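You operate a simulated robot arm through the tools that you are given. There is no shell and no other tool. Be economical: measure what you need, move in short steps, check, and stop when the job is done.

Carry out the task below with a simulated robot arm. There is one attempt and no reset: what you move stays moved.

TASK
Sand the old paint off the board on the bench's clamp plate with the sanding block marked 80.
Fine: tighten the orange clamp on it first; put the block back, loosen the clamp all the way and swing its arm aside.

It is judged by the outcome, as a careful person would: the job done as asked, and still so three seconds after it is handed in. It fails if anything else is knocked over, pushed out of place, dropped, spilled or broken.

THE ROBOT
A 7-joint arm with a two-finger parallel gripper, fixed in place. Base frame: the origin is at the foot of the arm, x ahead of it, y to its left, z up; the work surface is at about z = 0. Lengths are in m, angles in degrees, forces in N, time in s.
With the tool pointing down near the work surface it reaches from about 0.24 to 0.62 m from the base axis. Its first joint turns from -66.0 to 66.0 degrees. Payload 2.6 kg.
Tool frame: the origin (TCP) lies between the finger pads and is the grasp point; the fingertips stand 0.03 m ahead of it; z points along the fingers, y is the line along which they close. The gripper opens to 0.094 m. The fingers are 0.028 m wide and 0.01 m thick; the gripper's body (0.05 by 0.096 m) begins 0.055 m behind the TCP.
Orientation is told as [roll, pitch, yaw] about the base's x, y, z axes, in that order, counted from this pose: with the fingers straight down and closing along the base's y, the tool's x points along the base's -x, its y along +y and its z along -z.

THE INTERFACE
- The arm moves only by the tool send_rows. Its argument "motion" is a list of rows, each a list of 7 numbers: the turn, a rotation vector about the base's x, y, z in units of 120 degrees (1.0 is 120 degrees), then the shift along the base's x, y, z in units of 300 mm (1.0 is 300 mm), then the opening, from 0 (shut) to 1 (fully open). In form: [[ax, ay, az, dx, dy, dz, grip], ...]. A call has 1 to 10 rows; each row is the pose to reach, as a shift and turn from the pose commanded when the call began. A call with a number of a shift or a turn outside -1 to 1 is refused whole. A row lasts 0.2 s, in which the tool goes at most 0.05 m and 8.6 degrees; a call with a longer step from one row to the next is refused whole, and so is a gripper value outside its range. A pose out of reach is approached as far as the arm can. The call stops where the force on the tool passes 70 N (or 10 N more than at its start, if that is more) or the arm is blocked; 0.2 s more then pass. The fingers move at their own pace (about 0.072 m/s each) and stop on an object; they squeeze with about 33 N. The grip force told is the motor's: it shows also when the fingers shut on nothing. Time passes only in rows, and 0.2 s behind the last, so rows that repeat a pose let the fingers close. It gives the time, the measured TCP pose, the force on the tool (base axes), the opening and the grip force at its end, in the units of the frame above (readings bear some noise), and new pictures: "views" is both (left out), scene, wrist or none.
- Cameras (640 x 400 px; columns grow to the right, rows downward): "scene" is fixed at [0.0275, 0.4261, 0.5587]; the picture's right is [-0.83, -0.56, 0.00], its down [-0.34, 0.50, -0.80] and it looks along [0.45, -0.66, -0.61] (base axes); focal length 237 px, centre (320, 200). "wrist" rides on the gripper at [-0.037, 0, -0.058] in the tool frame; the picture's right is [0.00, -1.00, 0.00], its down [0.97, 0.00, -0.24] and it looks along [0.24, 0.00, 0.97] (tool axes); focal length 218 px, centre (320, 200).
- point_at(camera, pixels): there is no depth. For up to 12 entries [column, row, z] of the newest picture of that camera ("zoom" is the newest enlarged one), the place [x, y] in the base frame at which the ray of that pixel passes the height z, good to about 0.002 m. No time passes.
- inspect(camera, box): a new picture of the part [left, top, right, bottom] of that camera's present view, enlarged. No time passes.
- finish_job(): hands the job in; it is judged then, once.

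Work in short steps. Measure before you move; look again where a grasp or a placing could have gone wrong, and mend it. You have 80 turns and 120 pictures in all, the two below and enlarged ones among them. Open the gripper and draw the arm clear of the work before you hand the job in, unless the task says otherwise; then end with one line.

The tools are called after "Call:" by a JSON object that holds its "fn" and its "kwargs". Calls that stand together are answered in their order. send_rows: Moves the arm, as the interface text tells. Its arguments: {"type":"object","properties":{"motion":{"type":"array"},"views":{"type":"string","enum":["both","scene","wrist","none"]}},"required":["motion"]} The other tools are called the same way: point_at (camera, pixels) gives the place at which the rays of pixels pass given heights; inspect (camera, box) takes an enlarged picture of a part of a camera's view; finish_job () hands the job in.

At the start:

```text
clock: 0.0
ee_pos: [0.3599, 0.0101, 0.4156]
tool_rot: [0.0, 0.0, 0.0]
wrist_force: [-0.6, 0.6, -0.4]
width: 0.0939
grasp_force: 0.0
```

scene: 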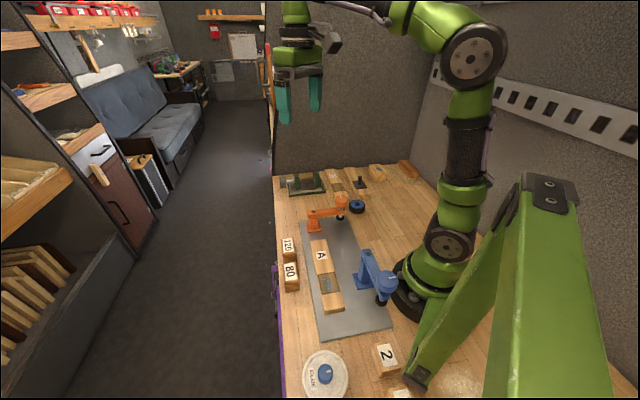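
wrist: 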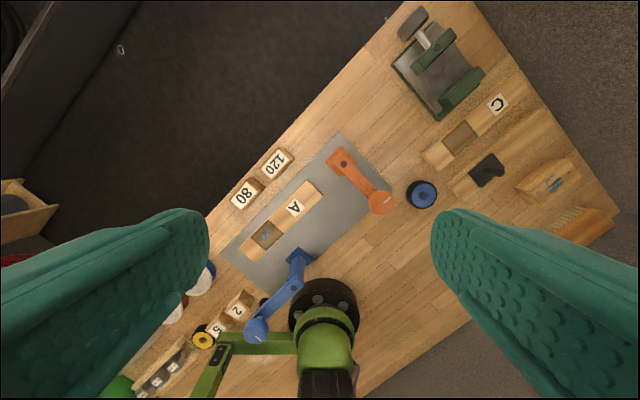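

I look closer at the clamp plate in both views.

Call:
{"fn": "inspect", "kwargs": {"camera": "scene", "box": [260, 160, 440, 350]}}

Call:
{"fn": "inspect", "kwargs": {"camera": "wrist", "box": [200, 120, 460, 350]}}

```text
2.11 times, centred on (350, 255) of scene
```

zoom: 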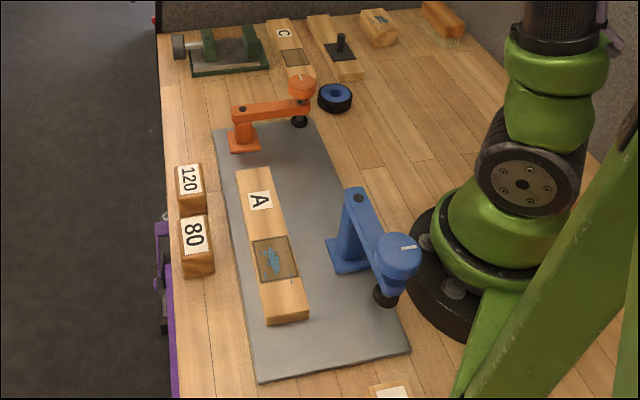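

```text
1.74 times, centred on (330, 235) of wrist
```

zoom: 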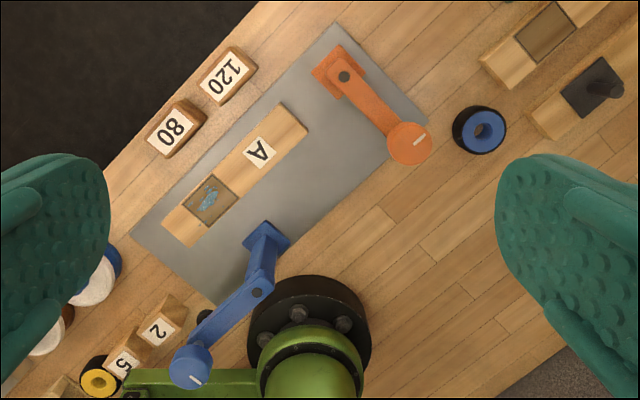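

I measure the main features in the enlarged wrist picture with guessed heights.

Call:
{"fn": "point_at", "kwargs": {"camera": "zoom", "pixels": [[344, 76, 0.06], [408, 143, 0.06], [344, 76, 0.09], [408, 143, 0.09], [284, 103, 0.03], [307, 128, 0.03], [162, 221, 0.03], [191, 246, 0.03], [209, 198, 0.03], [171, 126, 0.04], [225, 77, 0.04], [339, 24, 0.0]]}}

Call:
{"fn": "point_at", "kwargs": {"camera": "scene", "pixels": [[291, 269, 0.04], [288, 244, 0.04], [345, 200, 0.09], [345, 200, 0.06], [337, 284, 0.03], [321, 254, 0.03], [321, 220, 0.0], [314, 212, 0.06], [341, 217, 0.02], [343, 306, 0.03], [325, 313, 0.03], [312, 240, 0.03]]}}

Call:
{"fn": "inspect", "kwargs": {"camera": "scene", "box": [270, 180, 370, 243]}}

Call:
{"fn": "inspect", "kwargs": {"camera": "scene", "box": [270, 230, 400, 311]}}

```text
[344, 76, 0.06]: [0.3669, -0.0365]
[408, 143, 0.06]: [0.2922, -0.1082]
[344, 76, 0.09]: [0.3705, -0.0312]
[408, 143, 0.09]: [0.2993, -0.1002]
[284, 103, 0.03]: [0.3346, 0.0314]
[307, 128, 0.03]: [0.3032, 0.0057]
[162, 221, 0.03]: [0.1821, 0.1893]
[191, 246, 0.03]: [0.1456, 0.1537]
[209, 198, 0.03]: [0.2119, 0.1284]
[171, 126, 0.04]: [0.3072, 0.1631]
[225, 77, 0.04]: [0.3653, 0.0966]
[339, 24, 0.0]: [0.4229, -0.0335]
```

```text
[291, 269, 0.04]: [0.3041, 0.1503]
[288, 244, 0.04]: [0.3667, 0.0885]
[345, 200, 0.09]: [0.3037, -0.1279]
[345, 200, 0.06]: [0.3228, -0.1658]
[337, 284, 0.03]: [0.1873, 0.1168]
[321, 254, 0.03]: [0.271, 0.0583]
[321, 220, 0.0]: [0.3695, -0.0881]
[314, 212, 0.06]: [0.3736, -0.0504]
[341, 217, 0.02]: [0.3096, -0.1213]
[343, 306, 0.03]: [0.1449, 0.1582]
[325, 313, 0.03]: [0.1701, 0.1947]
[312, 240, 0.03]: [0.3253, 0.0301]
```

```text
6.35 times, centred on (320, 212) of scene
```

zoom: 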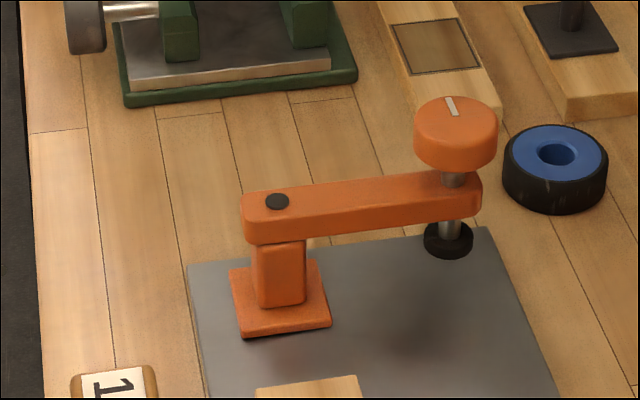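

```text
4.92 times, centred on (335, 270) of scene
```

zoom: 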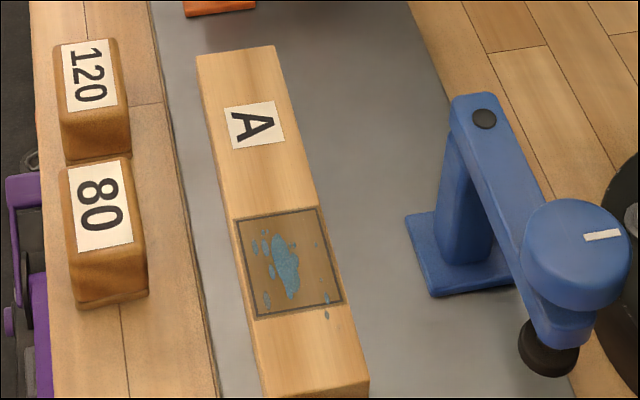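

Pivot triangulates to about (0.368, -0.034, 0.072), knob near (0.30, -0.10). I move above the orange arm with the fingers turned to straddle it and look close.

Call:
{"fn": "send_rows", "kwargs": {"motion": [[0, 0, 0.0625, -0.013, -0.042, -0.11, 1], [0, 0, 0.125, -0.026, -0.084, -0.22, 1], [0, 0, 0.1875, -0.04, -0.126, -0.33, 1], [0, 0, 0.25, -0.053, -0.168, -0.44, 1], [0, 0, 0.3125, -0.066, -0.21, -0.55, 1], [0, 0, 0.375, -0.08, -0.253, -0.66, 1], [0, 0, 0.375, -0.08, -0.253, -0.66, 1]]}}

```text
clock: 1.6
ee_pos: [0.3377, -0.0663, 0.2164]
tool_rot: [0.0, 0.1, 45.2]
wrist_force: [-1.1, 0.0, 0.4]
width: 0.0939
grasp_force: 0.1
```

scene: 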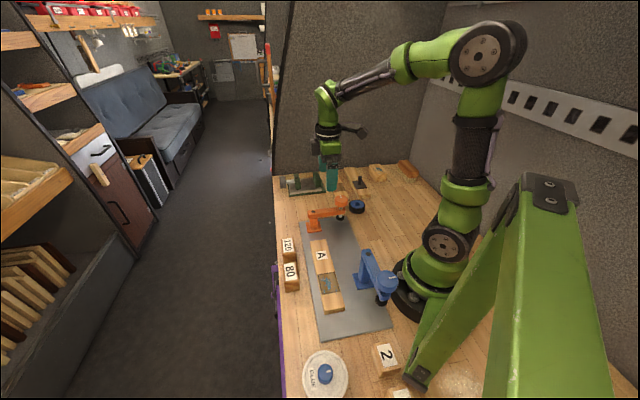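
wrist: 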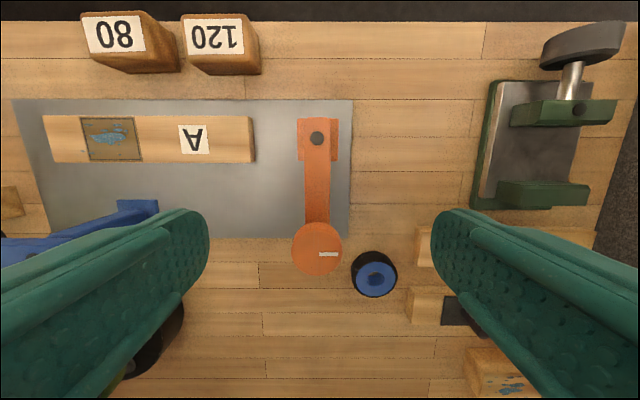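

Clean view: pivot (317,138), knob (317,248), board from (43,140) to (253,140). Measuring with this closer view.

Call:
{"fn": "point_at", "kwargs": {"camera": "wrist", "pixels": [[317, 138, 0.072], [317, 248, 0.09], [317, 248, 0.1], [253, 117, 0.03], [253, 162, 0.03], [44, 116, 0.03], [54, 163, 0.03], [84, 118, 0.03], [141, 160, 0.03], [112, 139, 0.03], [318, 190, 0.07], [328, 190, 0.07]]}}

Call:
{"fn": "point_at", "kwargs": {"camera": "scene", "pixels": [[313.3, 212.2, 0.072], [341.4, 199.2, 0.09], [341.4, 199.2, 0.1], [340, 220, 0.03], [340, 220, 0.04]]}}

Call:
{"fn": "inspect", "kwargs": {"camera": "wrist", "box": [0, 0, 280, 175]}}

```text
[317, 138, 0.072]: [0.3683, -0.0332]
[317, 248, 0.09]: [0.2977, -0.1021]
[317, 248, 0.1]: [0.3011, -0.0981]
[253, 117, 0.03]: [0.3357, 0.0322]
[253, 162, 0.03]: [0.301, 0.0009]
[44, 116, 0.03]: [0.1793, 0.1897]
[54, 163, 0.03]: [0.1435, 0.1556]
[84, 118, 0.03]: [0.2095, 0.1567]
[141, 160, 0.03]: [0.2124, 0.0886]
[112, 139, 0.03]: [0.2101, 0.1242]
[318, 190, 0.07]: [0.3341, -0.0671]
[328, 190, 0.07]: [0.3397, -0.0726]
```

```text
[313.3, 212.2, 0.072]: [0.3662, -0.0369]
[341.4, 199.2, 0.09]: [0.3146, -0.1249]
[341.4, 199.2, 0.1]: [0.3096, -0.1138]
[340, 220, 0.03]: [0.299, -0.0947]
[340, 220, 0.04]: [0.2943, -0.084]
```

```text
2.29 times, centred on (140, 88) of wrist
```

zoom: 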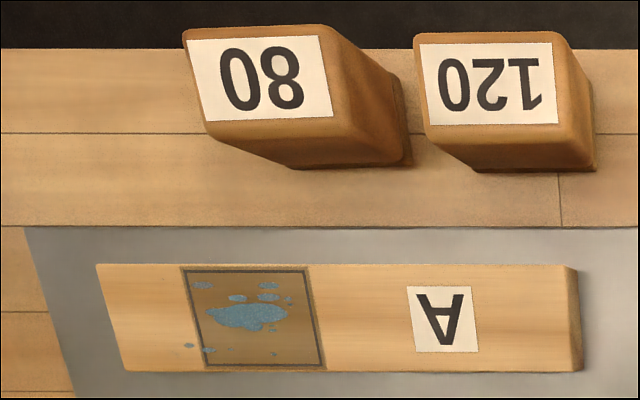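

The arm axis lies under the TCP. I descend so the fingers straddle the clamp arm (tips about z 0.056) and then close.

Call:
{"fn": "send_rows", "kwargs": {"motion": [[0, 0, 0, 0, 0, -0.11, 0.6], [0, 0, 0, 0, 0, -0.22, 0.6], [0, 0, 0, 0, 0, -0.33, 0.6], [0, 0, 0, 0, 0, -0.435, 0.6], [0, 0, 0, 0, 0, -0.435, 0.0], [0, 0, 0, 0, 0, -0.435, 0.0], [0, 0, 0, 0, 0, -0.435, 0.0]]}}

```text
clock: 3.2
ee_pos: [0.3354, -0.0645, 0.0866]
tool_rot: [0.4, 0.1, 45.0]
wrist_force: [-20.6, 18.2, 0.5]
width: 0.0238
grasp_force: 45.1
```

scene: 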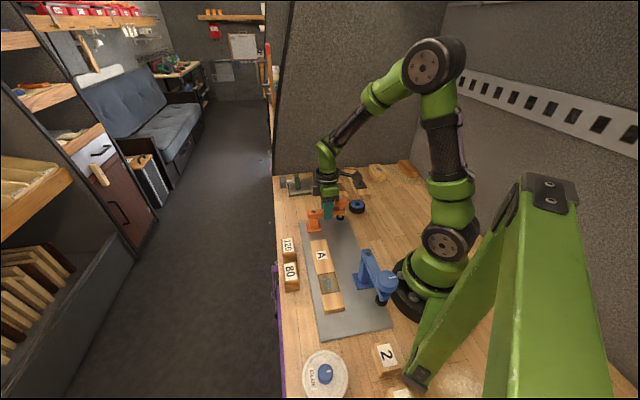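
wrist: 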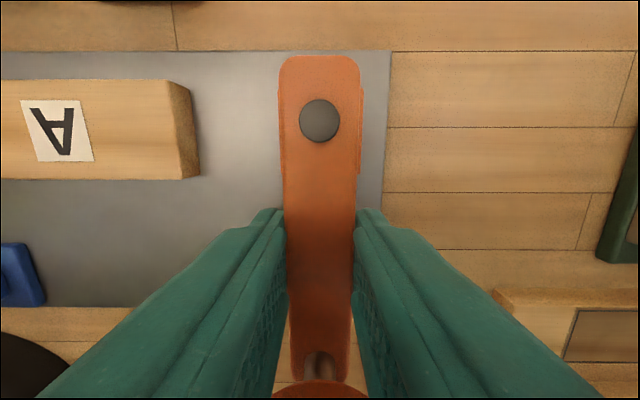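

Gripped, arm width 24 mm. I re-measure the pivot from this view for the arc, plus board edges.

Call:
{"fn": "point_at", "kwargs": {"camera": "wrist", "pixels": [[319, 121, 0.072], [319, 121, 0.07], [170, 80, 0.03], [186, 179, 0.03], [319, 375, 0.08]]}}

```text
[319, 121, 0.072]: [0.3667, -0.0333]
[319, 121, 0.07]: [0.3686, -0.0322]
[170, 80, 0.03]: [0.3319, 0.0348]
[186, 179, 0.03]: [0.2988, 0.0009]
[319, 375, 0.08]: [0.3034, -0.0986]
```

Pivot ≈ (0.367, -0.033). I swing the arm clockwise along the arc, first 40°.

Call:
{"fn": "send_rows", "kwargs": {"motion": [[0, 0, -0.0667, -0.0156, 0.0197, 0, 0], [0, 0, -0.1333, -0.0269, 0.0371, 0, 0], [0, 0, -0.2, -0.0357, 0.0559, 0, 0], [0, 0, -0.2667, -0.0417, 0.0757, 0, 0], [0, 0, -0.3333, -0.045, 0.0962, 0, 0]]}}

```text
clock: 4.4
ee_pos: [0.3216, -0.0382, 0.0877]
tool_rot: [0.0, 0.2, 5.0]
wrist_force: [-1.7, 3.7, -30.1]
width: 0.0235
grasp_force: 44.6
```

scene: 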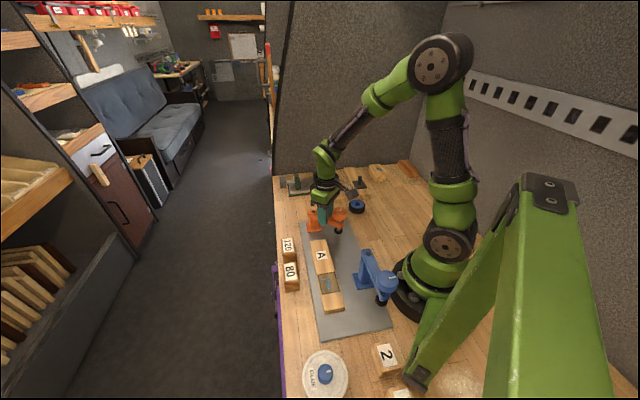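
wrist: 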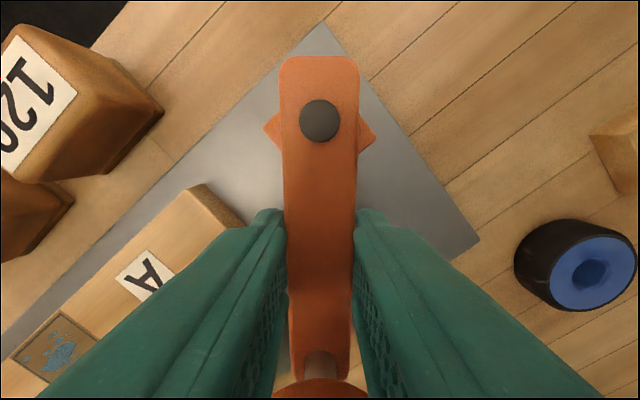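

The swing works. I continue the arc by the remaining 50° in two parts, watching the forces.

Call:
{"fn": "send_rows", "kwargs": {"motion": [[0, 0, -0.0667, 0, 0.0207, -0.002, 0], [0, 0, -0.1333, 0.0022, 0.0413, -0.004, 0], [0, 0, -0.2, 0.0075, 0.0614, -0.004, 0], [0, 0, -0.2667, 0.0156, 0.0805, -0.004, 0], [0, 0, -0.3333, 0.0263, 0.0983, -0.004, 0], [0, 0, -0.375, 0.0342, 0.1086, -0.004, 0], [0, 0, -0.4167, 0.043, 0.1181, -0.004, 0], [0, 0, -0.4167, 0.043, 0.1181, -0.004, 0]]}}

```text
clock: 6.2
ee_pos: [0.3366, -0.0027, 0.086]
tool_rot: [-0.1, 0.1, -45.1]
wrist_force: [-21.6, -12.0, 18.4]
width: 0.024
grasp_force: 44.3
```

scene: 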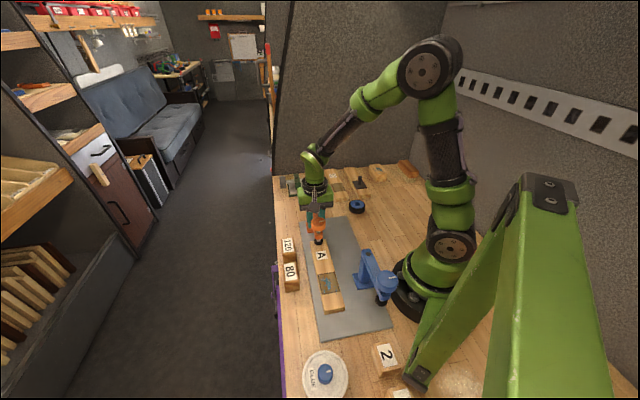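
wrist: 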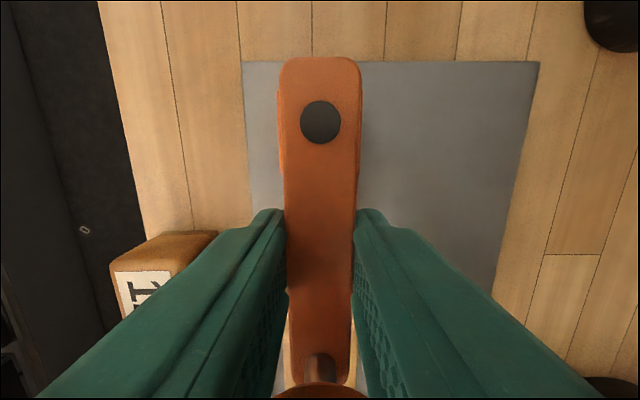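

Arm now lies along the board. I release slightly and rise straight up to look.

Call:
{"fn": "send_rows", "kwargs": {"motion": [[0, 0, 0, 0, 0, 0, 0.45], [0, 0, 0, 0, 0, 0, 0.45], [0, 0, 0, 0, 0, 0.12, 0.45], [0, 0, 0, 0, 0, 0.25, 0.6], [0, 0, 0, 0, 0, 0.4, 0.8], [0, 0, 0, 0, 0, 0.4, 0.8]]}}

Call:
{"fn": "inspect", "kwargs": {"camera": "scene", "box": [270, 190, 400, 271]}}

```text
clock: 7.6
ee_pos: [0.3346, -0.0021, 0.2076]
tool_rot: [0.0, 0.1, -45.0]
wrist_force: [0.8, -0.1, 0.0]
width: 0.075
grasp_force: 0.1
```

scene: 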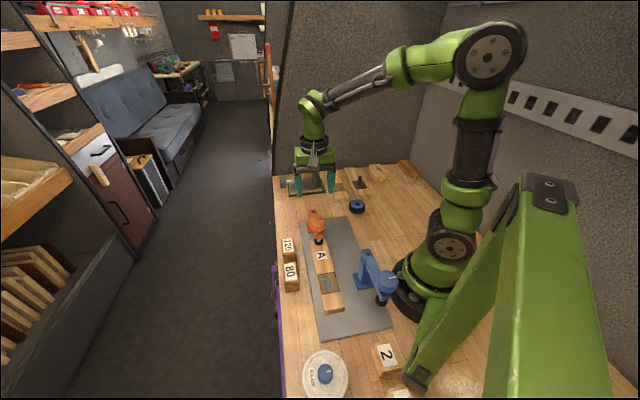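
wrist: 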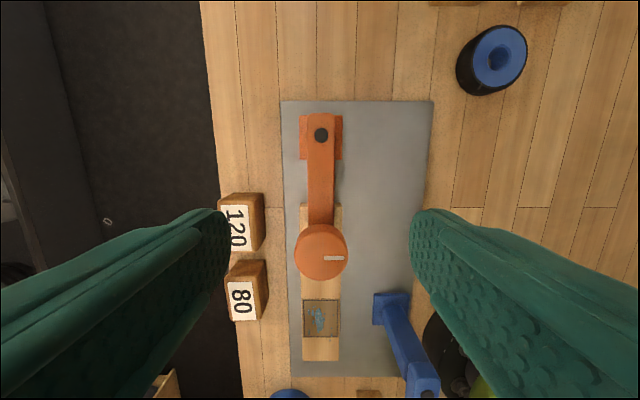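

```text
4.92 times, centred on (335, 230) of scene
```

zoom: 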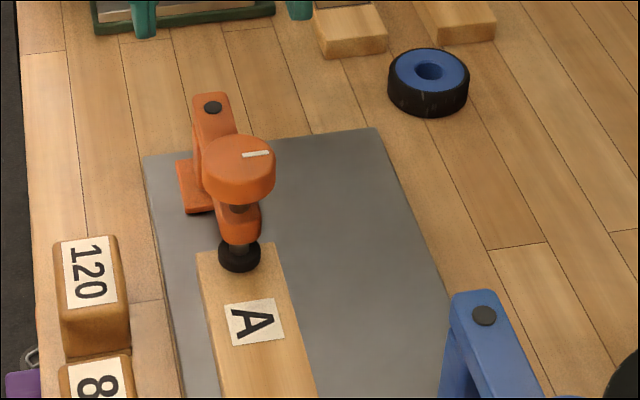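

The pad sits above the board's end. Now measuring the knob's centre.

Call:
{"fn": "point_at", "kwargs": {"camera": "wrist", "pixels": [[321, 252, 0.1], [321, 252, 0.11], [321, 135, 0.072], [334, 258, 0.1]]}}

Call:
{"fn": "inspect", "kwargs": {"camera": "wrist", "box": [240, 180, 400, 280]}}

Call:
{"fn": "point_at", "kwargs": {"camera": "scene", "pixels": [[318.6, 221.9, 0.1], [318.6, 221.9, 0.11], [318.6, 221.9, 0.09], [318.4, 242, 0.04], [318.4, 242, 0.03]]}}

```text
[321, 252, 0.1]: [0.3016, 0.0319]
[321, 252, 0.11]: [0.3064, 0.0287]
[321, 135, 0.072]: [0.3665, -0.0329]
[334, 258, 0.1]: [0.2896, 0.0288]
```

```text
4.00 times, centred on (320, 230) of wrist
```

zoom: 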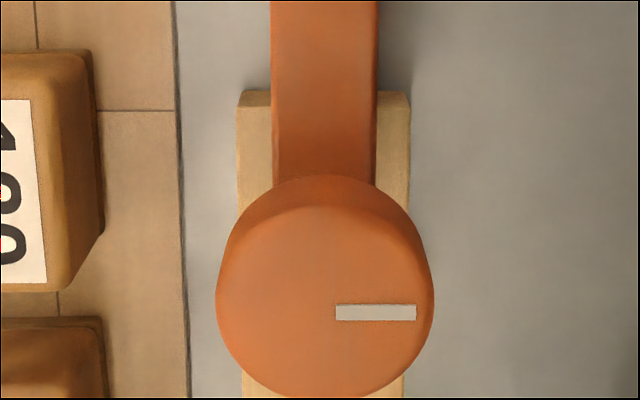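

```text
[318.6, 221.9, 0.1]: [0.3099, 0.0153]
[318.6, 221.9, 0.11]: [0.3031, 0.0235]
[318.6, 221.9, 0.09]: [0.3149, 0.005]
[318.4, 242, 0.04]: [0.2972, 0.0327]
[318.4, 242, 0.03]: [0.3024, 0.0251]
```

Knob centre ≈ (0.302, 0.032), top z ≈ 0.113. I move over it while turning the wrist back to about +35°, to leave range for clockwise turns.

Call:
{"fn": "send_rows", "kwargs": {"motion": [[0, 0, 0.0667, -0.011, 0.0114, 0, 0.7], [0, 0, 0.1333, -0.022, 0.0228, 0, 0.7], [0, 0, 0.2, -0.033, 0.0342, 0, 0.7], [0, 0, 0.2667, -0.044, 0.0456, 0, 0.7], [0, 0, 0.3333, -0.055, 0.057, 0, 0.7], [0, 0, 0.4, -0.066, 0.0684, 0, 0.7], [0, 0, 0.4667, -0.077, 0.08, 0, 0.7], [0, 0, 0.5333, -0.088, 0.092, 0, 0.7], [0, 0, 0.6, -0.099, 0.103, 0, 0.7], [0, 0, 0.6667, -0.109, 0.114, 0, 0.7]], "views": "none"}}

Call:
{"fn": "send_rows", "kwargs": {"motion": [[0, 0, 0.0667, 0, 0, -0.08, 0.7], [0, 0, 0.0667, 0, 0, -0.16, 0.65], [0, 0, 0.0667, 0, 0, -0.24, 0.6], [0, 0, 0.0667, 0, 0, -0.3233, 0.6], [0, 0, 0.0667, 0, 0, -0.3233, 0.6]]}}

```text
clock: 9.8
ee_pos: [0.3045, 0.0299, 0.2062]
tool_rot: [0.0, 0.0, 35.2]
wrist_force: [-0.2, 0.4, -0.4]
width: 0.066
grasp_force: 0.1
```

```text
clock: 11.0
ee_pos: [0.3049, 0.031, 0.1091]
tool_rot: [-0.1, 0.0, 43.0]
wrist_force: [-0.2, -0.5, 0.6]
width: 0.0563
grasp_force: 0.0
```

scene: 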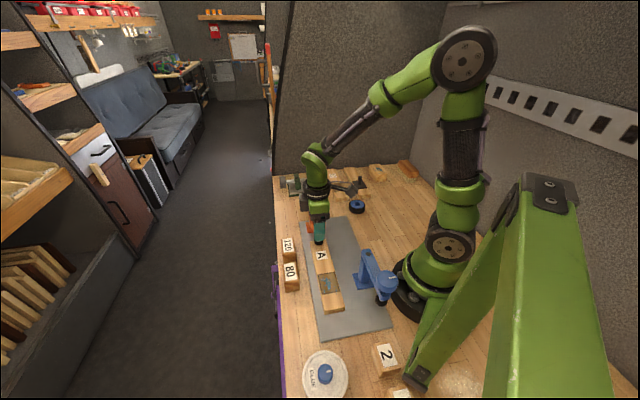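
wrist: 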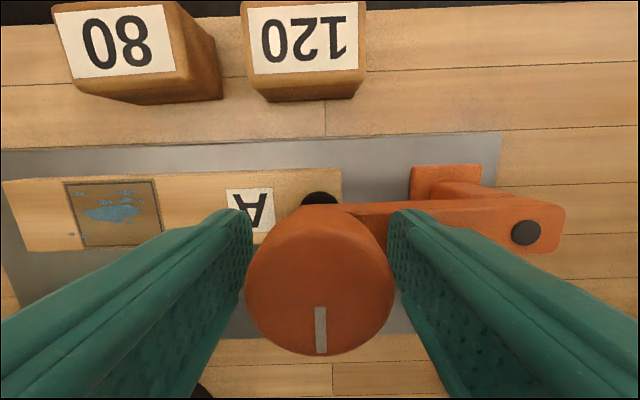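

The knob is centred between the fingers (321,285). I close on it.

Call:
{"fn": "send_rows", "kwargs": {"motion": [[0, 0, 0, 0, 0, 0, 0], [0, 0, 0, 0, 0, 0, 0], [0, 0, 0, 0, 0, 0, 0]], "views": "none"}}

Call:
{"fn": "send_rows", "kwargs": {"motion": [[0, 0, -0.0667, 0, 0, 0, 0], [0, 0, -0.1333, 0, 0, 0, 0], [0, 0, -0.2, 0, 0, 0, 0], [0, 0, -0.2667, 0, 0, 0, 0], [0, 0, -0.3333, 0, 0, 0, 0], [0, 0, -0.4, 0, 0, 0, 0]]}}

```text
clock: 11.8
ee_pos: [0.3045, 0.0311, 0.1087]
tool_rot: [0.0, 0.0, 43.0]
wrist_force: [-3.4, -0.6, -1.2]
width: 0.0411
grasp_force: 44.7
```

```text
clock: 13.2
ee_pos: [0.3043, 0.0297, 0.1101]
tool_rot: [-0.2, -0.2, -5.2]
wrist_force: [18.6, -29.4, -25.1]
width: 0.0411
grasp_force: 45.3
```

scene: 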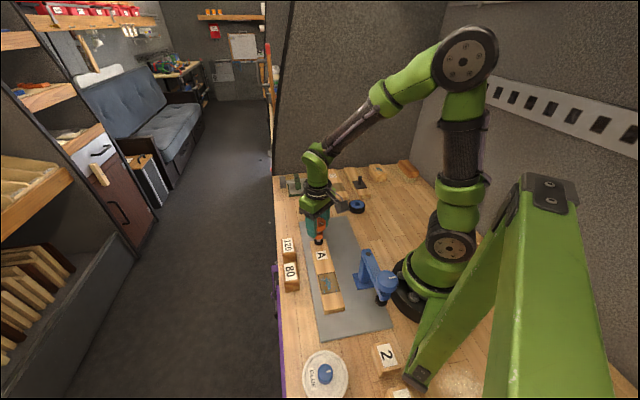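
wrist: 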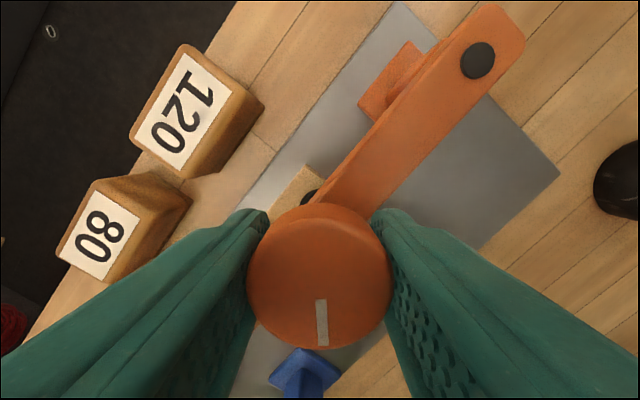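

The knob turns with the grip; check that the clamp arm itself hasn't swung.

Call:
{"fn": "point_at", "kwargs": {"camera": "wrist", "pixels": [[478, 60, 0.072], [305, 165, 0.03]]}}

Call:
{"fn": "send_rows", "kwargs": {"motion": [[0, 0, -0.0667, 0.001, -0.002, -0.005, 0], [0, 0, -0.1333, 0.002, -0.004, -0.008, 0], [0, 0, -0.2, 0.002, -0.004, -0.01, 0], [0, 0, -0.2667, 0.002, -0.004, -0.012, 0], [0, 0, -0.3333, 0.002, -0.004, -0.012, 0]]}}

Call:
{"fn": "inspect", "kwargs": {"camera": "scene", "box": [270, 190, 400, 271]}}

```text
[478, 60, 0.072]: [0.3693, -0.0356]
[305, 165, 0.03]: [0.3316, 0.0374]
```

```text
clock: 14.4
ee_pos: [0.3042, 0.0301, 0.1049]
tool_rot: [-0.2, -0.1, -45.4]
wrist_force: [-4.0, -29.7, 9.8]
width: 0.0409
grasp_force: 44.5
```

scene: 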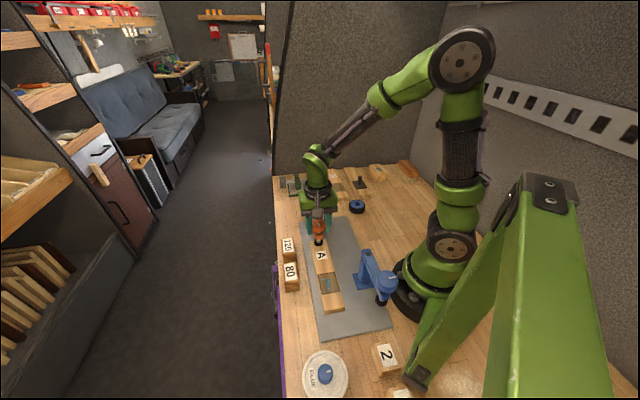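
wrist: 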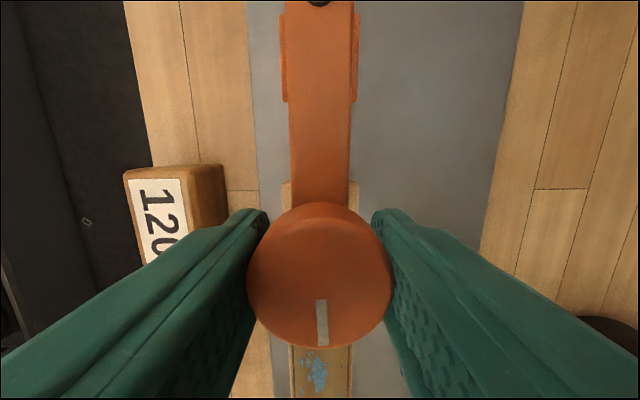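

```text
4.92 times, centred on (335, 230) of scene
```

zoom: 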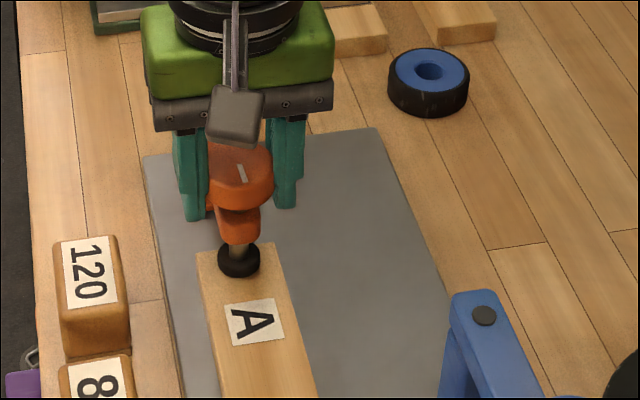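

Turned 88° so far; the knob drops slowly. Continue clockwise another 40°.

Call:
{"fn": "send_rows", "kwargs": {"motion": [[0, 0, -0.0667, 0, -0.002, 0, 0], [0, 0, -0.1333, 0, -0.002, 0, 0], [0, 0, -0.2, 0, -0.002, 0, 0], [0, 0, -0.2667, 0, -0.002, 0, 0], [0, 0, -0.3333, 0, -0.002, 0, 0]]}}

Call:
{"fn": "inspect", "kwargs": {"camera": "scene", "box": [290, 200, 350, 260]}}

```text
clock: 15.6
ee_pos: [0.3033, 0.0349, 0.1039]
tool_rot: [-0.3, 0.4, -84.6]
wrist_force: [-14.8, 19.4, -18.7]
width: 0.0435
grasp_force: 45.2
```

scene: 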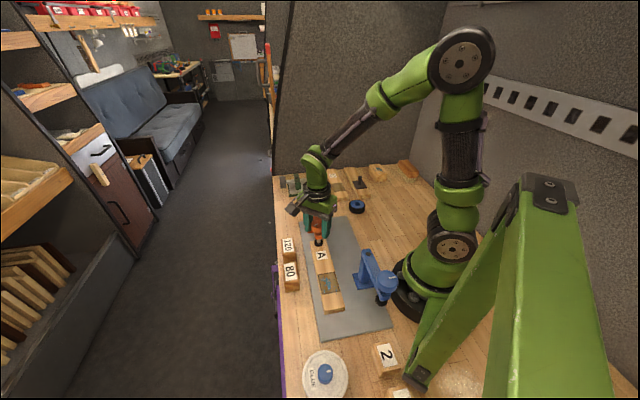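
wrist: 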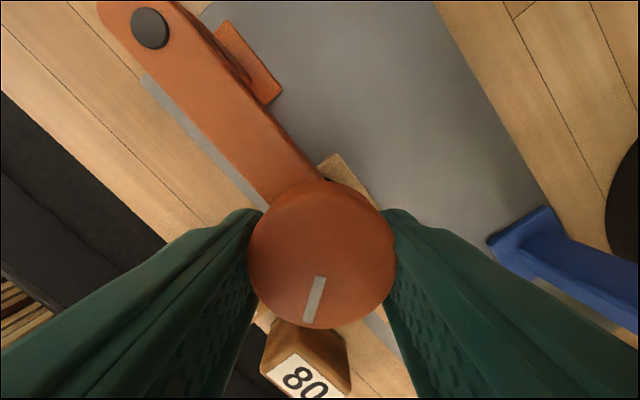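

```text
6.67 times, centred on (320, 230) of scene
```

zoom: 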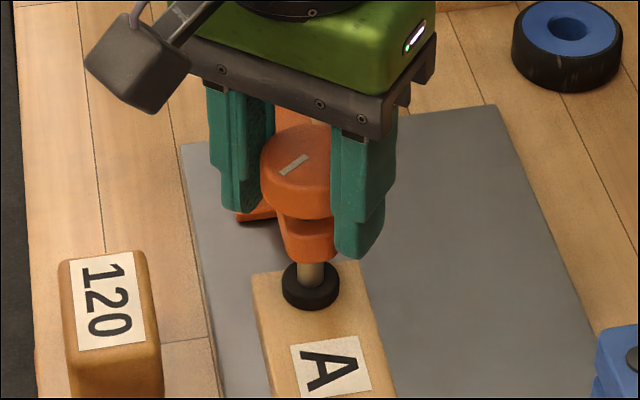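

The grip slipped some 10° and shifted 5 mm, perhaps because the screw has bottomed. I release, rise and look.

Call:
{"fn": "send_rows", "kwargs": {"motion": [[0, 0, 0, 0, 0, 0, 0.6], [0, 0, 0, 0, 0, 0, 0.6], [0, 0, 0, 0, 0, 0.12, 0.6], [0, 0, 0, 0, 0, 0.25, 0.6], [0, 0, 0, 0, 0, 0.3, 0.6]]}}

Call:
{"fn": "inspect", "kwargs": {"camera": "scene", "box": [290, 200, 350, 260]}}

```text
clock: 16.8
ee_pos: [0.3057, 0.0282, 0.1954]
tool_rot: [0.1, 0.0, -85.0]
wrist_force: [1.1, -0.1, -0.4]
width: 0.0562
grasp_force: 0.1
```

scene: 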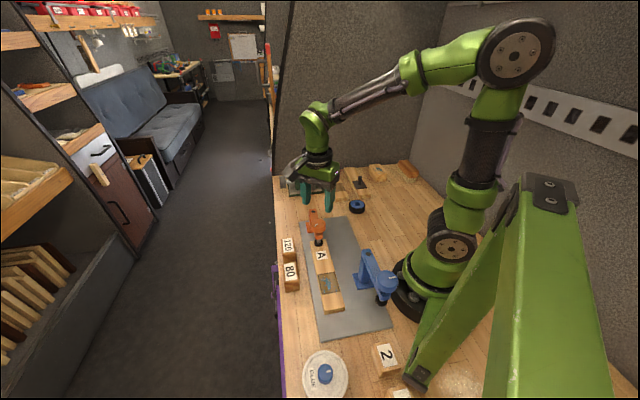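
wrist: 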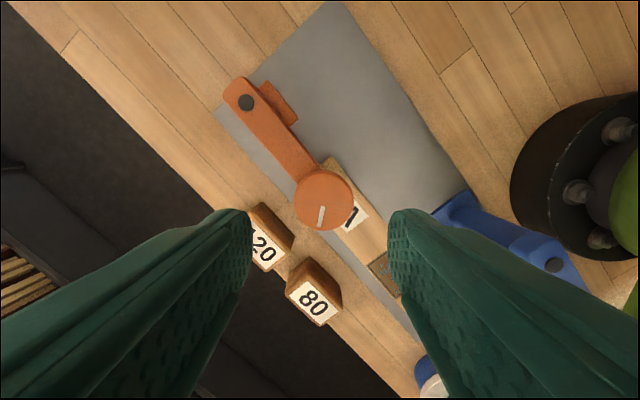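

```text
6.67 times, centred on (320, 230) of scene
```

zoom: 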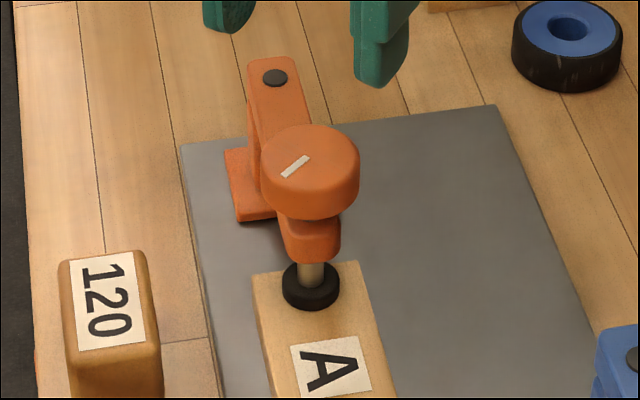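

Call:
{"fn": "point_at", "kwargs": {"camera": "wrist", "pixels": [[323, 198, 0.105], [246, 102, 0.072], [323, 198, 0.11]]}}

Call:
{"fn": "inspect", "kwargs": {"camera": "wrist", "box": [200, 60, 440, 290]}}

```text
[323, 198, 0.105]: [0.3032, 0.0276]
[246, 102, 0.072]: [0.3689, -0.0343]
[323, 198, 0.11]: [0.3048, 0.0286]
```

```text
1.74 times, centred on (320, 175) of wrist
```

zoom: 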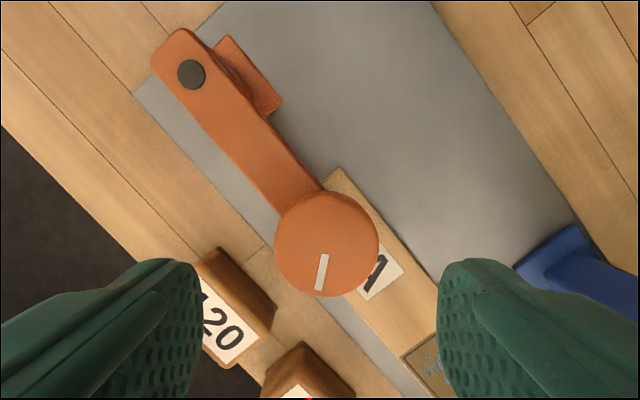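

Arm is still aligned; the knob has turned about 140° and dropped. I rewind the wrist to +35°, then regrip and turn further until it resists.

Call:
{"fn": "send_rows", "kwargs": {"motion": [[0, 0, 0.07, -0.004, 0.007, 0, 0.6], [0, 0, 0.14, -0.004, 0.007, 0, 0.6], [0, 0, 0.21, -0.004, 0.007, 0, 0.6], [0, 0, 0.28, -0.004, 0.007, 0, 0.6], [0, 0, 0.35, -0.004, 0.007, 0, 0.6], [0, 0, 0.42, -0.004, 0.007, 0, 0.6], [0, 0, 0.49, -0.004, 0.007, 0, 0.6], [0, 0, 0.56, -0.004, 0.007, 0, 0.6], [0, 0, 0.63, -0.004, 0.007, 0, 0.6], [0, 0, 0.7, -0.004, 0.007, 0, 0.6]], "views": "none"}}

Call:
{"fn": "send_rows", "kwargs": {"motion": [[0, 0, 0.07, 0, 0, -0.08, 0.6], [0, 0, 0.14, 0, 0, -0.16, 0.6], [0, 0, 0.21, 0, 0, -0.24, 0.6], [0, 0, 0.28, 0, 0, -0.29, 0.6], [0, 0, 0.28, 0, 0, -0.29, 0.6]], "views": "wrist"}}

```text
clock: 19.0
ee_pos: [0.3031, 0.0317, 0.1951]
tool_rot: [0.0, -0.1, -0.8]
wrist_force: [0.0, -0.4, -0.3]
width: 0.0564
grasp_force: 0.1
```

```text
clock: 20.2
ee_pos: [0.3035, 0.0322, 0.1086]
tool_rot: [0.0, 0.0, 32.7]
wrist_force: [0.0, 0.0, 0.5]
width: 0.0563
grasp_force: 0.1
```

wrist: 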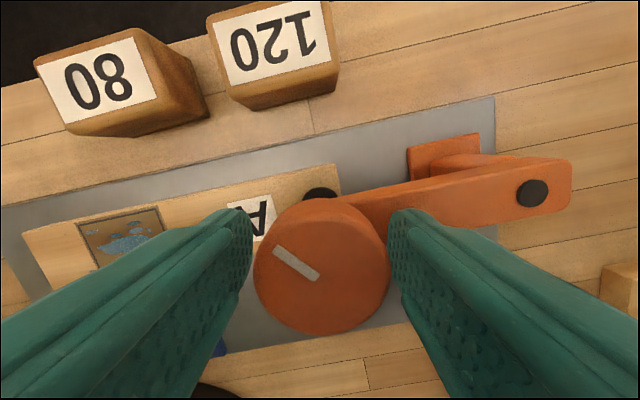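

Now closing and turning clockwise in parts, shifting nothing else.

Call:
{"fn": "send_rows", "kwargs": {"motion": [[0, 0, 0, 0.002, -0.004, 0, 0], [0, 0, 0, 0.002, -0.004, 0, 0], [0, 0, 0, 0.002, -0.004, 0, 0], [0, 0, -0.0667, 0.002, -0.004, 0, 0], [0, 0, -0.1333, 0.002, -0.004, -0.002, 0], [0, 0, -0.2, 0.002, -0.004, -0.003, 0]], "views": "wrist"}}

```text
clock: 21.6
ee_pos: [0.3037, 0.0293, 0.1084]
tool_rot: [-0.1, 0.1, 8.2]
wrist_force: [-9.0, -3.6, 20.9]
width: 0.0409
grasp_force: 45.1
```

wrist: 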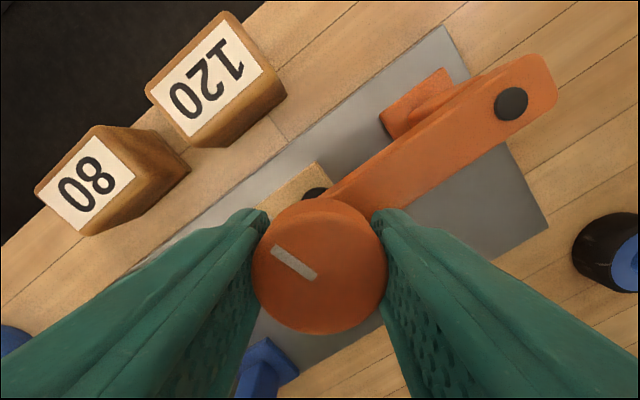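

Knob still follows the grip. Another 32°.

Call:
{"fn": "send_rows", "kwargs": {"motion": [[0, 0, -0.0667, 0, 0, 0, 0], [0, 0, -0.1333, 0, 0, 0, 0], [0, 0, -0.2, 0, 0, 0, 0], [0, 0, -0.2667, 0, 0, 0, 0]], "views": "wrist"}}

Call:
{"fn": "inspect", "kwargs": {"camera": "scene", "box": [290, 200, 350, 260]}}

```text
clock: 22.6
ee_pos: [0.304, 0.0294, 0.1071]
tool_rot: [-0.1, -0.1, -23.7]
wrist_force: [-14.8, -23.4, 32.9]
width: 0.041
grasp_force: 44.7
```

wrist: 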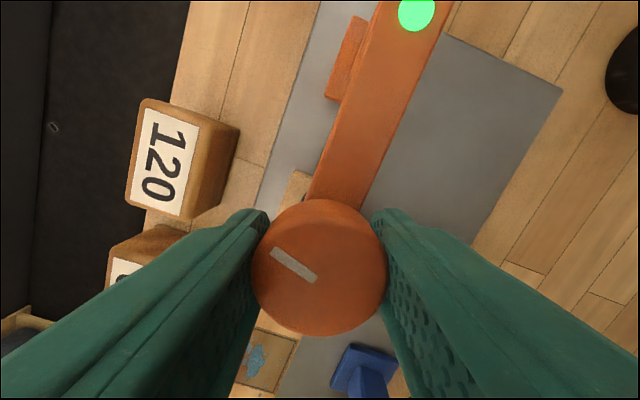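

```text
6.67 times, centred on (320, 230) of scene
```

zoom: 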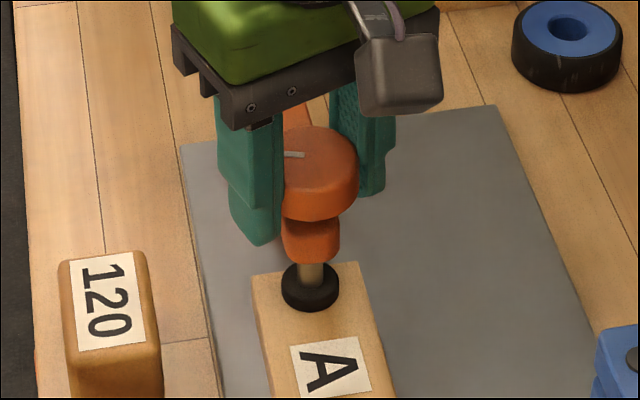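

The pivot's dot has lit green: the clamp is tight. I release the knob and rise clear.

Call:
{"fn": "send_rows", "kwargs": {"motion": [[0, 0, 0, 0, 0, 0, 0.6], [0, 0, 0, 0, 0, 0, 0.6], [0, 0, 0, 0, 0, 0.12, 0.6], [0, 0, 0, 0, 0, 0.25, 0.6], [0, 0, 0, 0, 0, 0.4, 0.8], [0, 0, 0, 0, 0, 0.4, 0.8]]}}

Call:
{"fn": "inspect", "kwargs": {"camera": "scene", "box": [270, 190, 400, 271]}}

```text
clock: 24.0
ee_pos: [0.3042, 0.0334, 0.2254]
tool_rot: [0.0, 0.0, -23.4]
wrist_force: [-0.4, 0.5, -0.2]
width: 0.0752
grasp_force: 0.0
```

scene: 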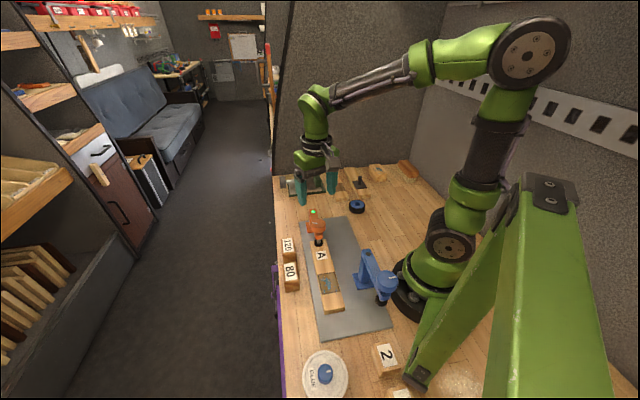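
wrist: 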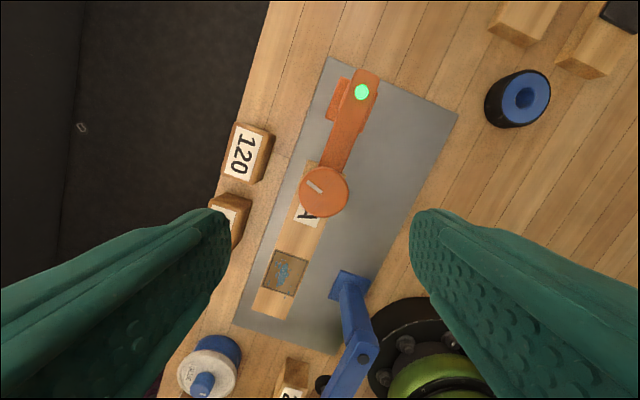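

```text
4.92 times, centred on (335, 230) of scene
```

zoom: 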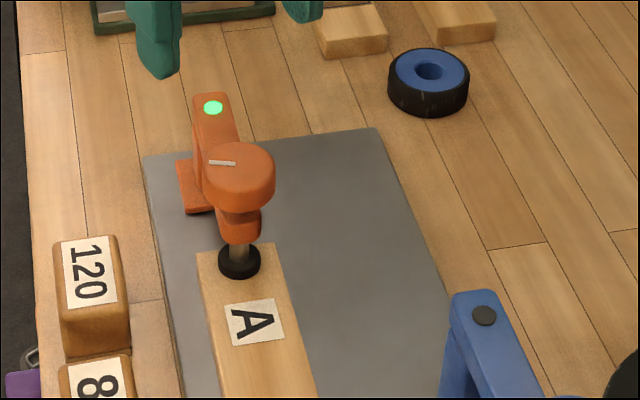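

Clamp shows green. Next I go above block 80, fingers turned to close across its bench-edge and plate sides (yaw -45°).

Call:
{"fn": "send_rows", "kwargs": {"motion": [[0, 0, -0.06, 0, 0.103, 0, 1], [0, 0, -0.12, 0, 0.206, 0, 1], [0, 0, -0.18, 0, 0.309, 0, 1], [0, 0, -0.18, 0, 0.413, 0, 1], [0, 0, -0.18, 0, 0.413, 0, 1]]}}

Call:
{"fn": "inspect", "kwargs": {"camera": "wrist", "box": [220, 80, 440, 320]}}

```text
clock: 25.2
ee_pos: [0.3039, 0.1551, 0.2272]
tool_rot: [0.0, 0.0, -45.1]
wrist_force: [0.0, -0.4, -0.7]
width: 0.0941
grasp_force: 0.0
```

scene: 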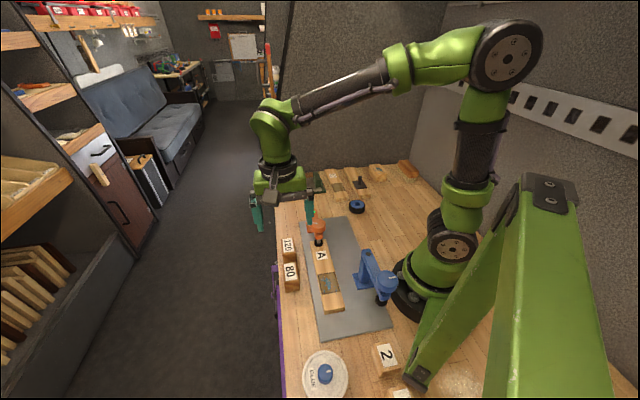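
wrist: 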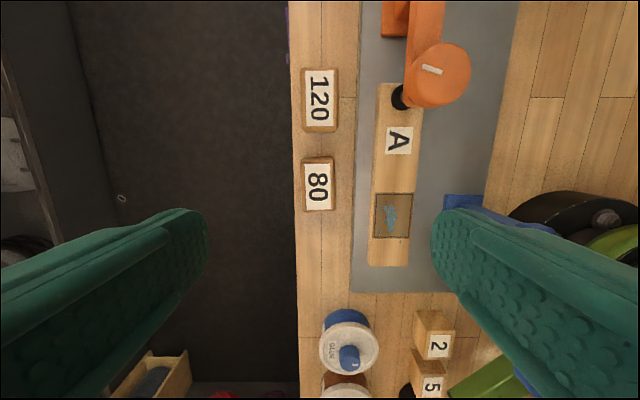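

```text
1.67 times, centred on (330, 200) of wrist
```

zoom: 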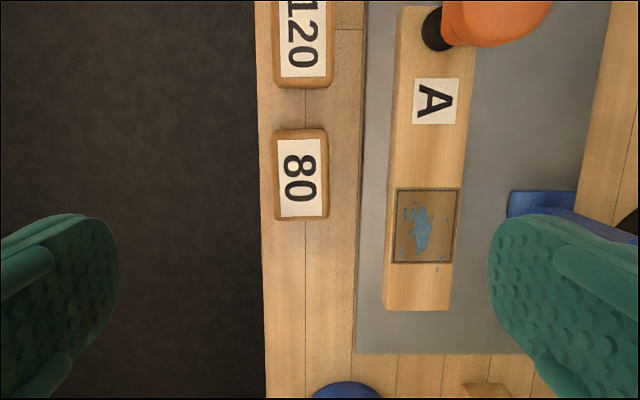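

Call:
{"fn": "point_at", "kwargs": {"camera": "wrist", "pixels": [[318.9, 184.4, 0.04], [318.9, 184.4, 0.05], [303, 160, 0.045], [332, 160, 0.045], [303, 209, 0.045], [394, 215, 0.03], [375, 194, 0.03], [413, 194, 0.03], [373, 237, 0.03], [411, 238, 0.03]]}}

Call:
{"fn": "point_at", "kwargs": {"camera": "scene", "pixels": [[290, 268, 0.03], [290, 268, 0.04], [290, 268, 0.05]]}}

Call:
{"fn": "inspect", "kwargs": {"camera": "scene", "box": [270, 230, 350, 310]}}

```text
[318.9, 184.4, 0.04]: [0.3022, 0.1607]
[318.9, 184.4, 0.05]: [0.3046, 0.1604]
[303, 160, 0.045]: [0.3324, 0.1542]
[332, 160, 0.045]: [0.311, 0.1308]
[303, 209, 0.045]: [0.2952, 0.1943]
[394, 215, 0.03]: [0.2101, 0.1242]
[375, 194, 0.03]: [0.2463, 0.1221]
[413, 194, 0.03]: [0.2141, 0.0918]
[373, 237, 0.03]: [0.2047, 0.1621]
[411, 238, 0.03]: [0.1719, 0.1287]
```

```text
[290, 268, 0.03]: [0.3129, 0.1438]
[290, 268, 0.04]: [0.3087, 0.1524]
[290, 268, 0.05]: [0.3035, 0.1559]
```

```text
5.00 times, centred on (310, 270) of scene
```

zoom: 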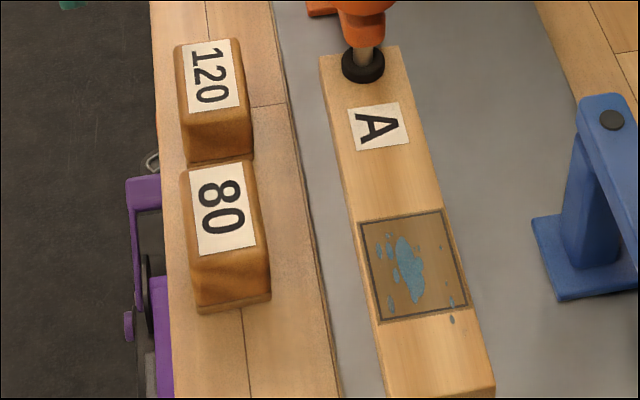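

Block 80 centre ≈ (0.303, 0.159), about 0.055 × 0.032. Descend part way and recheck centring.

Call:
{"fn": "send_rows", "kwargs": {"motion": [[0, 0, 0, -0.003, 0.013, -0.12, 1], [0, 0, 0, -0.003, 0.013, -0.25, 1], [0, 0, 0, -0.003, 0.013, -0.37, 0.8], [0, 0, 0, -0.003, 0.013, -0.44, 0.8], [0, 0, 0, -0.003, 0.013, -0.44, 0.8]]}}

```text
clock: 26.4
ee_pos: [0.302, 0.1583, 0.095]
tool_rot: [0.0, 0.0, -45.1]
wrist_force: [-0.2, -0.6, -0.8]
width: 0.0752
grasp_force: 0.1
```

scene: 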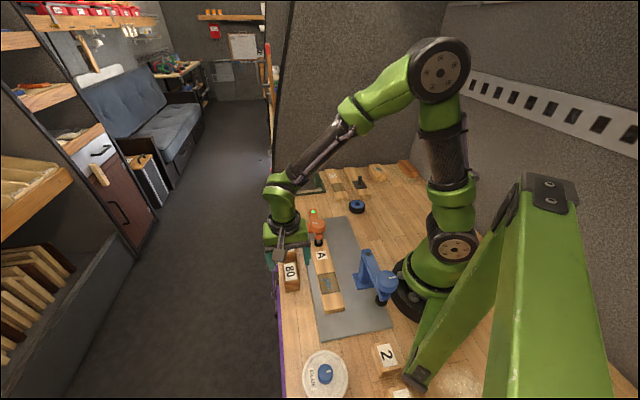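
wrist: 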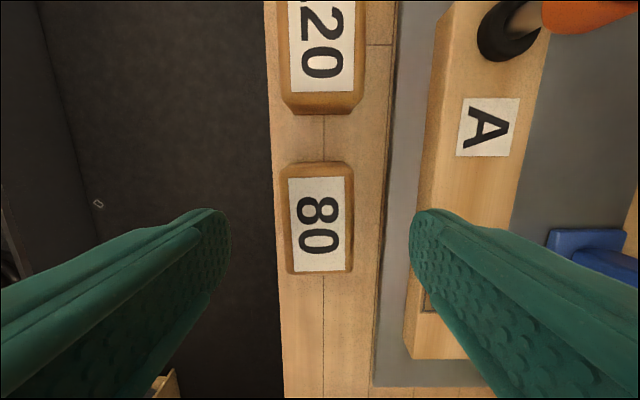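

Block is centred laterally (318), about 3 mm further along. Adjust, narrow the opening, go down and grip.

Call:
{"fn": "send_rows", "kwargs": {"motion": [[0, 0, 0, -0.006, 0.006, 0, 0.58], [0, 0, 0, -0.006, 0.006, -0.09, 0.58], [0, 0, 0, -0.006, 0.006, -0.177, 0.58], [0, 0, 0, -0.006, 0.006, -0.177, 0.58], [0, 0, 0, -0.006, 0.006, -0.177, 0.0], [0, 0, 0, -0.006, 0.006, -0.177, 0.0], [0, 0, 0, -0.006, 0.006, -0.177, 0.0]]}}

```text
clock: 28.0
ee_pos: [0.3002, 0.1599, 0.0435]
tool_rot: [0.0, -0.1, -45.0]
wrist_force: [0.5, -0.3, -0.3]
width: 0.0441
grasp_force: 33.0
```

scene: 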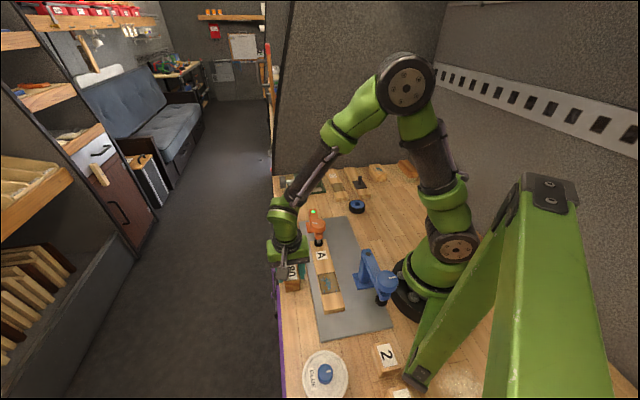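
wrist: 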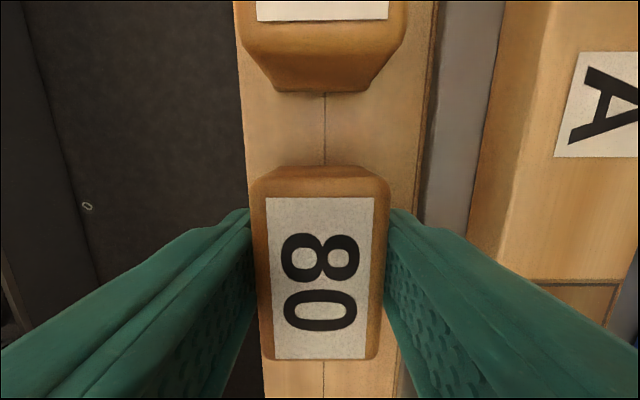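

Block gripped (44 mm wide) at (0.3002, 0.1599, 0.0435) — I'll put it back there. Lift it and carry it over the paint patch centre (0.209, 0.126).

Call:
{"fn": "send_rows", "kwargs": {"motion": [[0, 0, 0, 0, 0, 0.1, 0], [0, 0, 0, 0, 0, 0.2, 0], [0, 0, 0, 0, 0, 0.26, 0], [0, 0, 0, -0.1, -0.037, 0.26, 0], [0, 0, 0, -0.2, -0.075, 0.26, 0], [0, 0, 0, -0.303, -0.112, 0.26, 0], [0, 0, 0, -0.303, -0.112, 0.26, 0]]}}

Call:
{"fn": "inspect", "kwargs": {"camera": "scene", "box": [270, 220, 400, 320]}}

```text
clock: 29.6
ee_pos: [0.2101, 0.1265, 0.1203]
tool_rot: [0.0, 0.0, -45.0]
wrist_force: [-0.5, 0.5, -1.7]
width: 0.0437
grasp_force: 33.3
```

scene: 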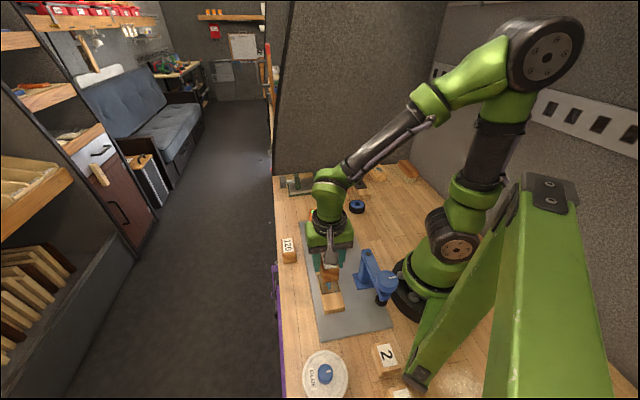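
wrist: 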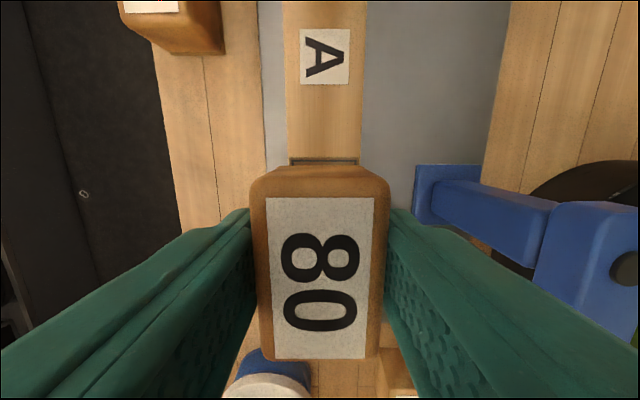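

```text
4.00 times, centred on (335, 270) of scene
```

zoom: 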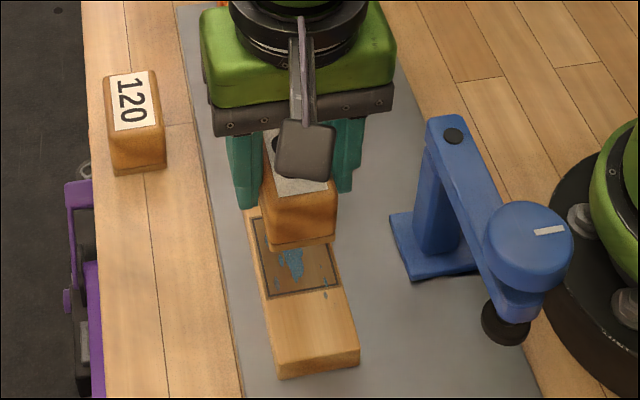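

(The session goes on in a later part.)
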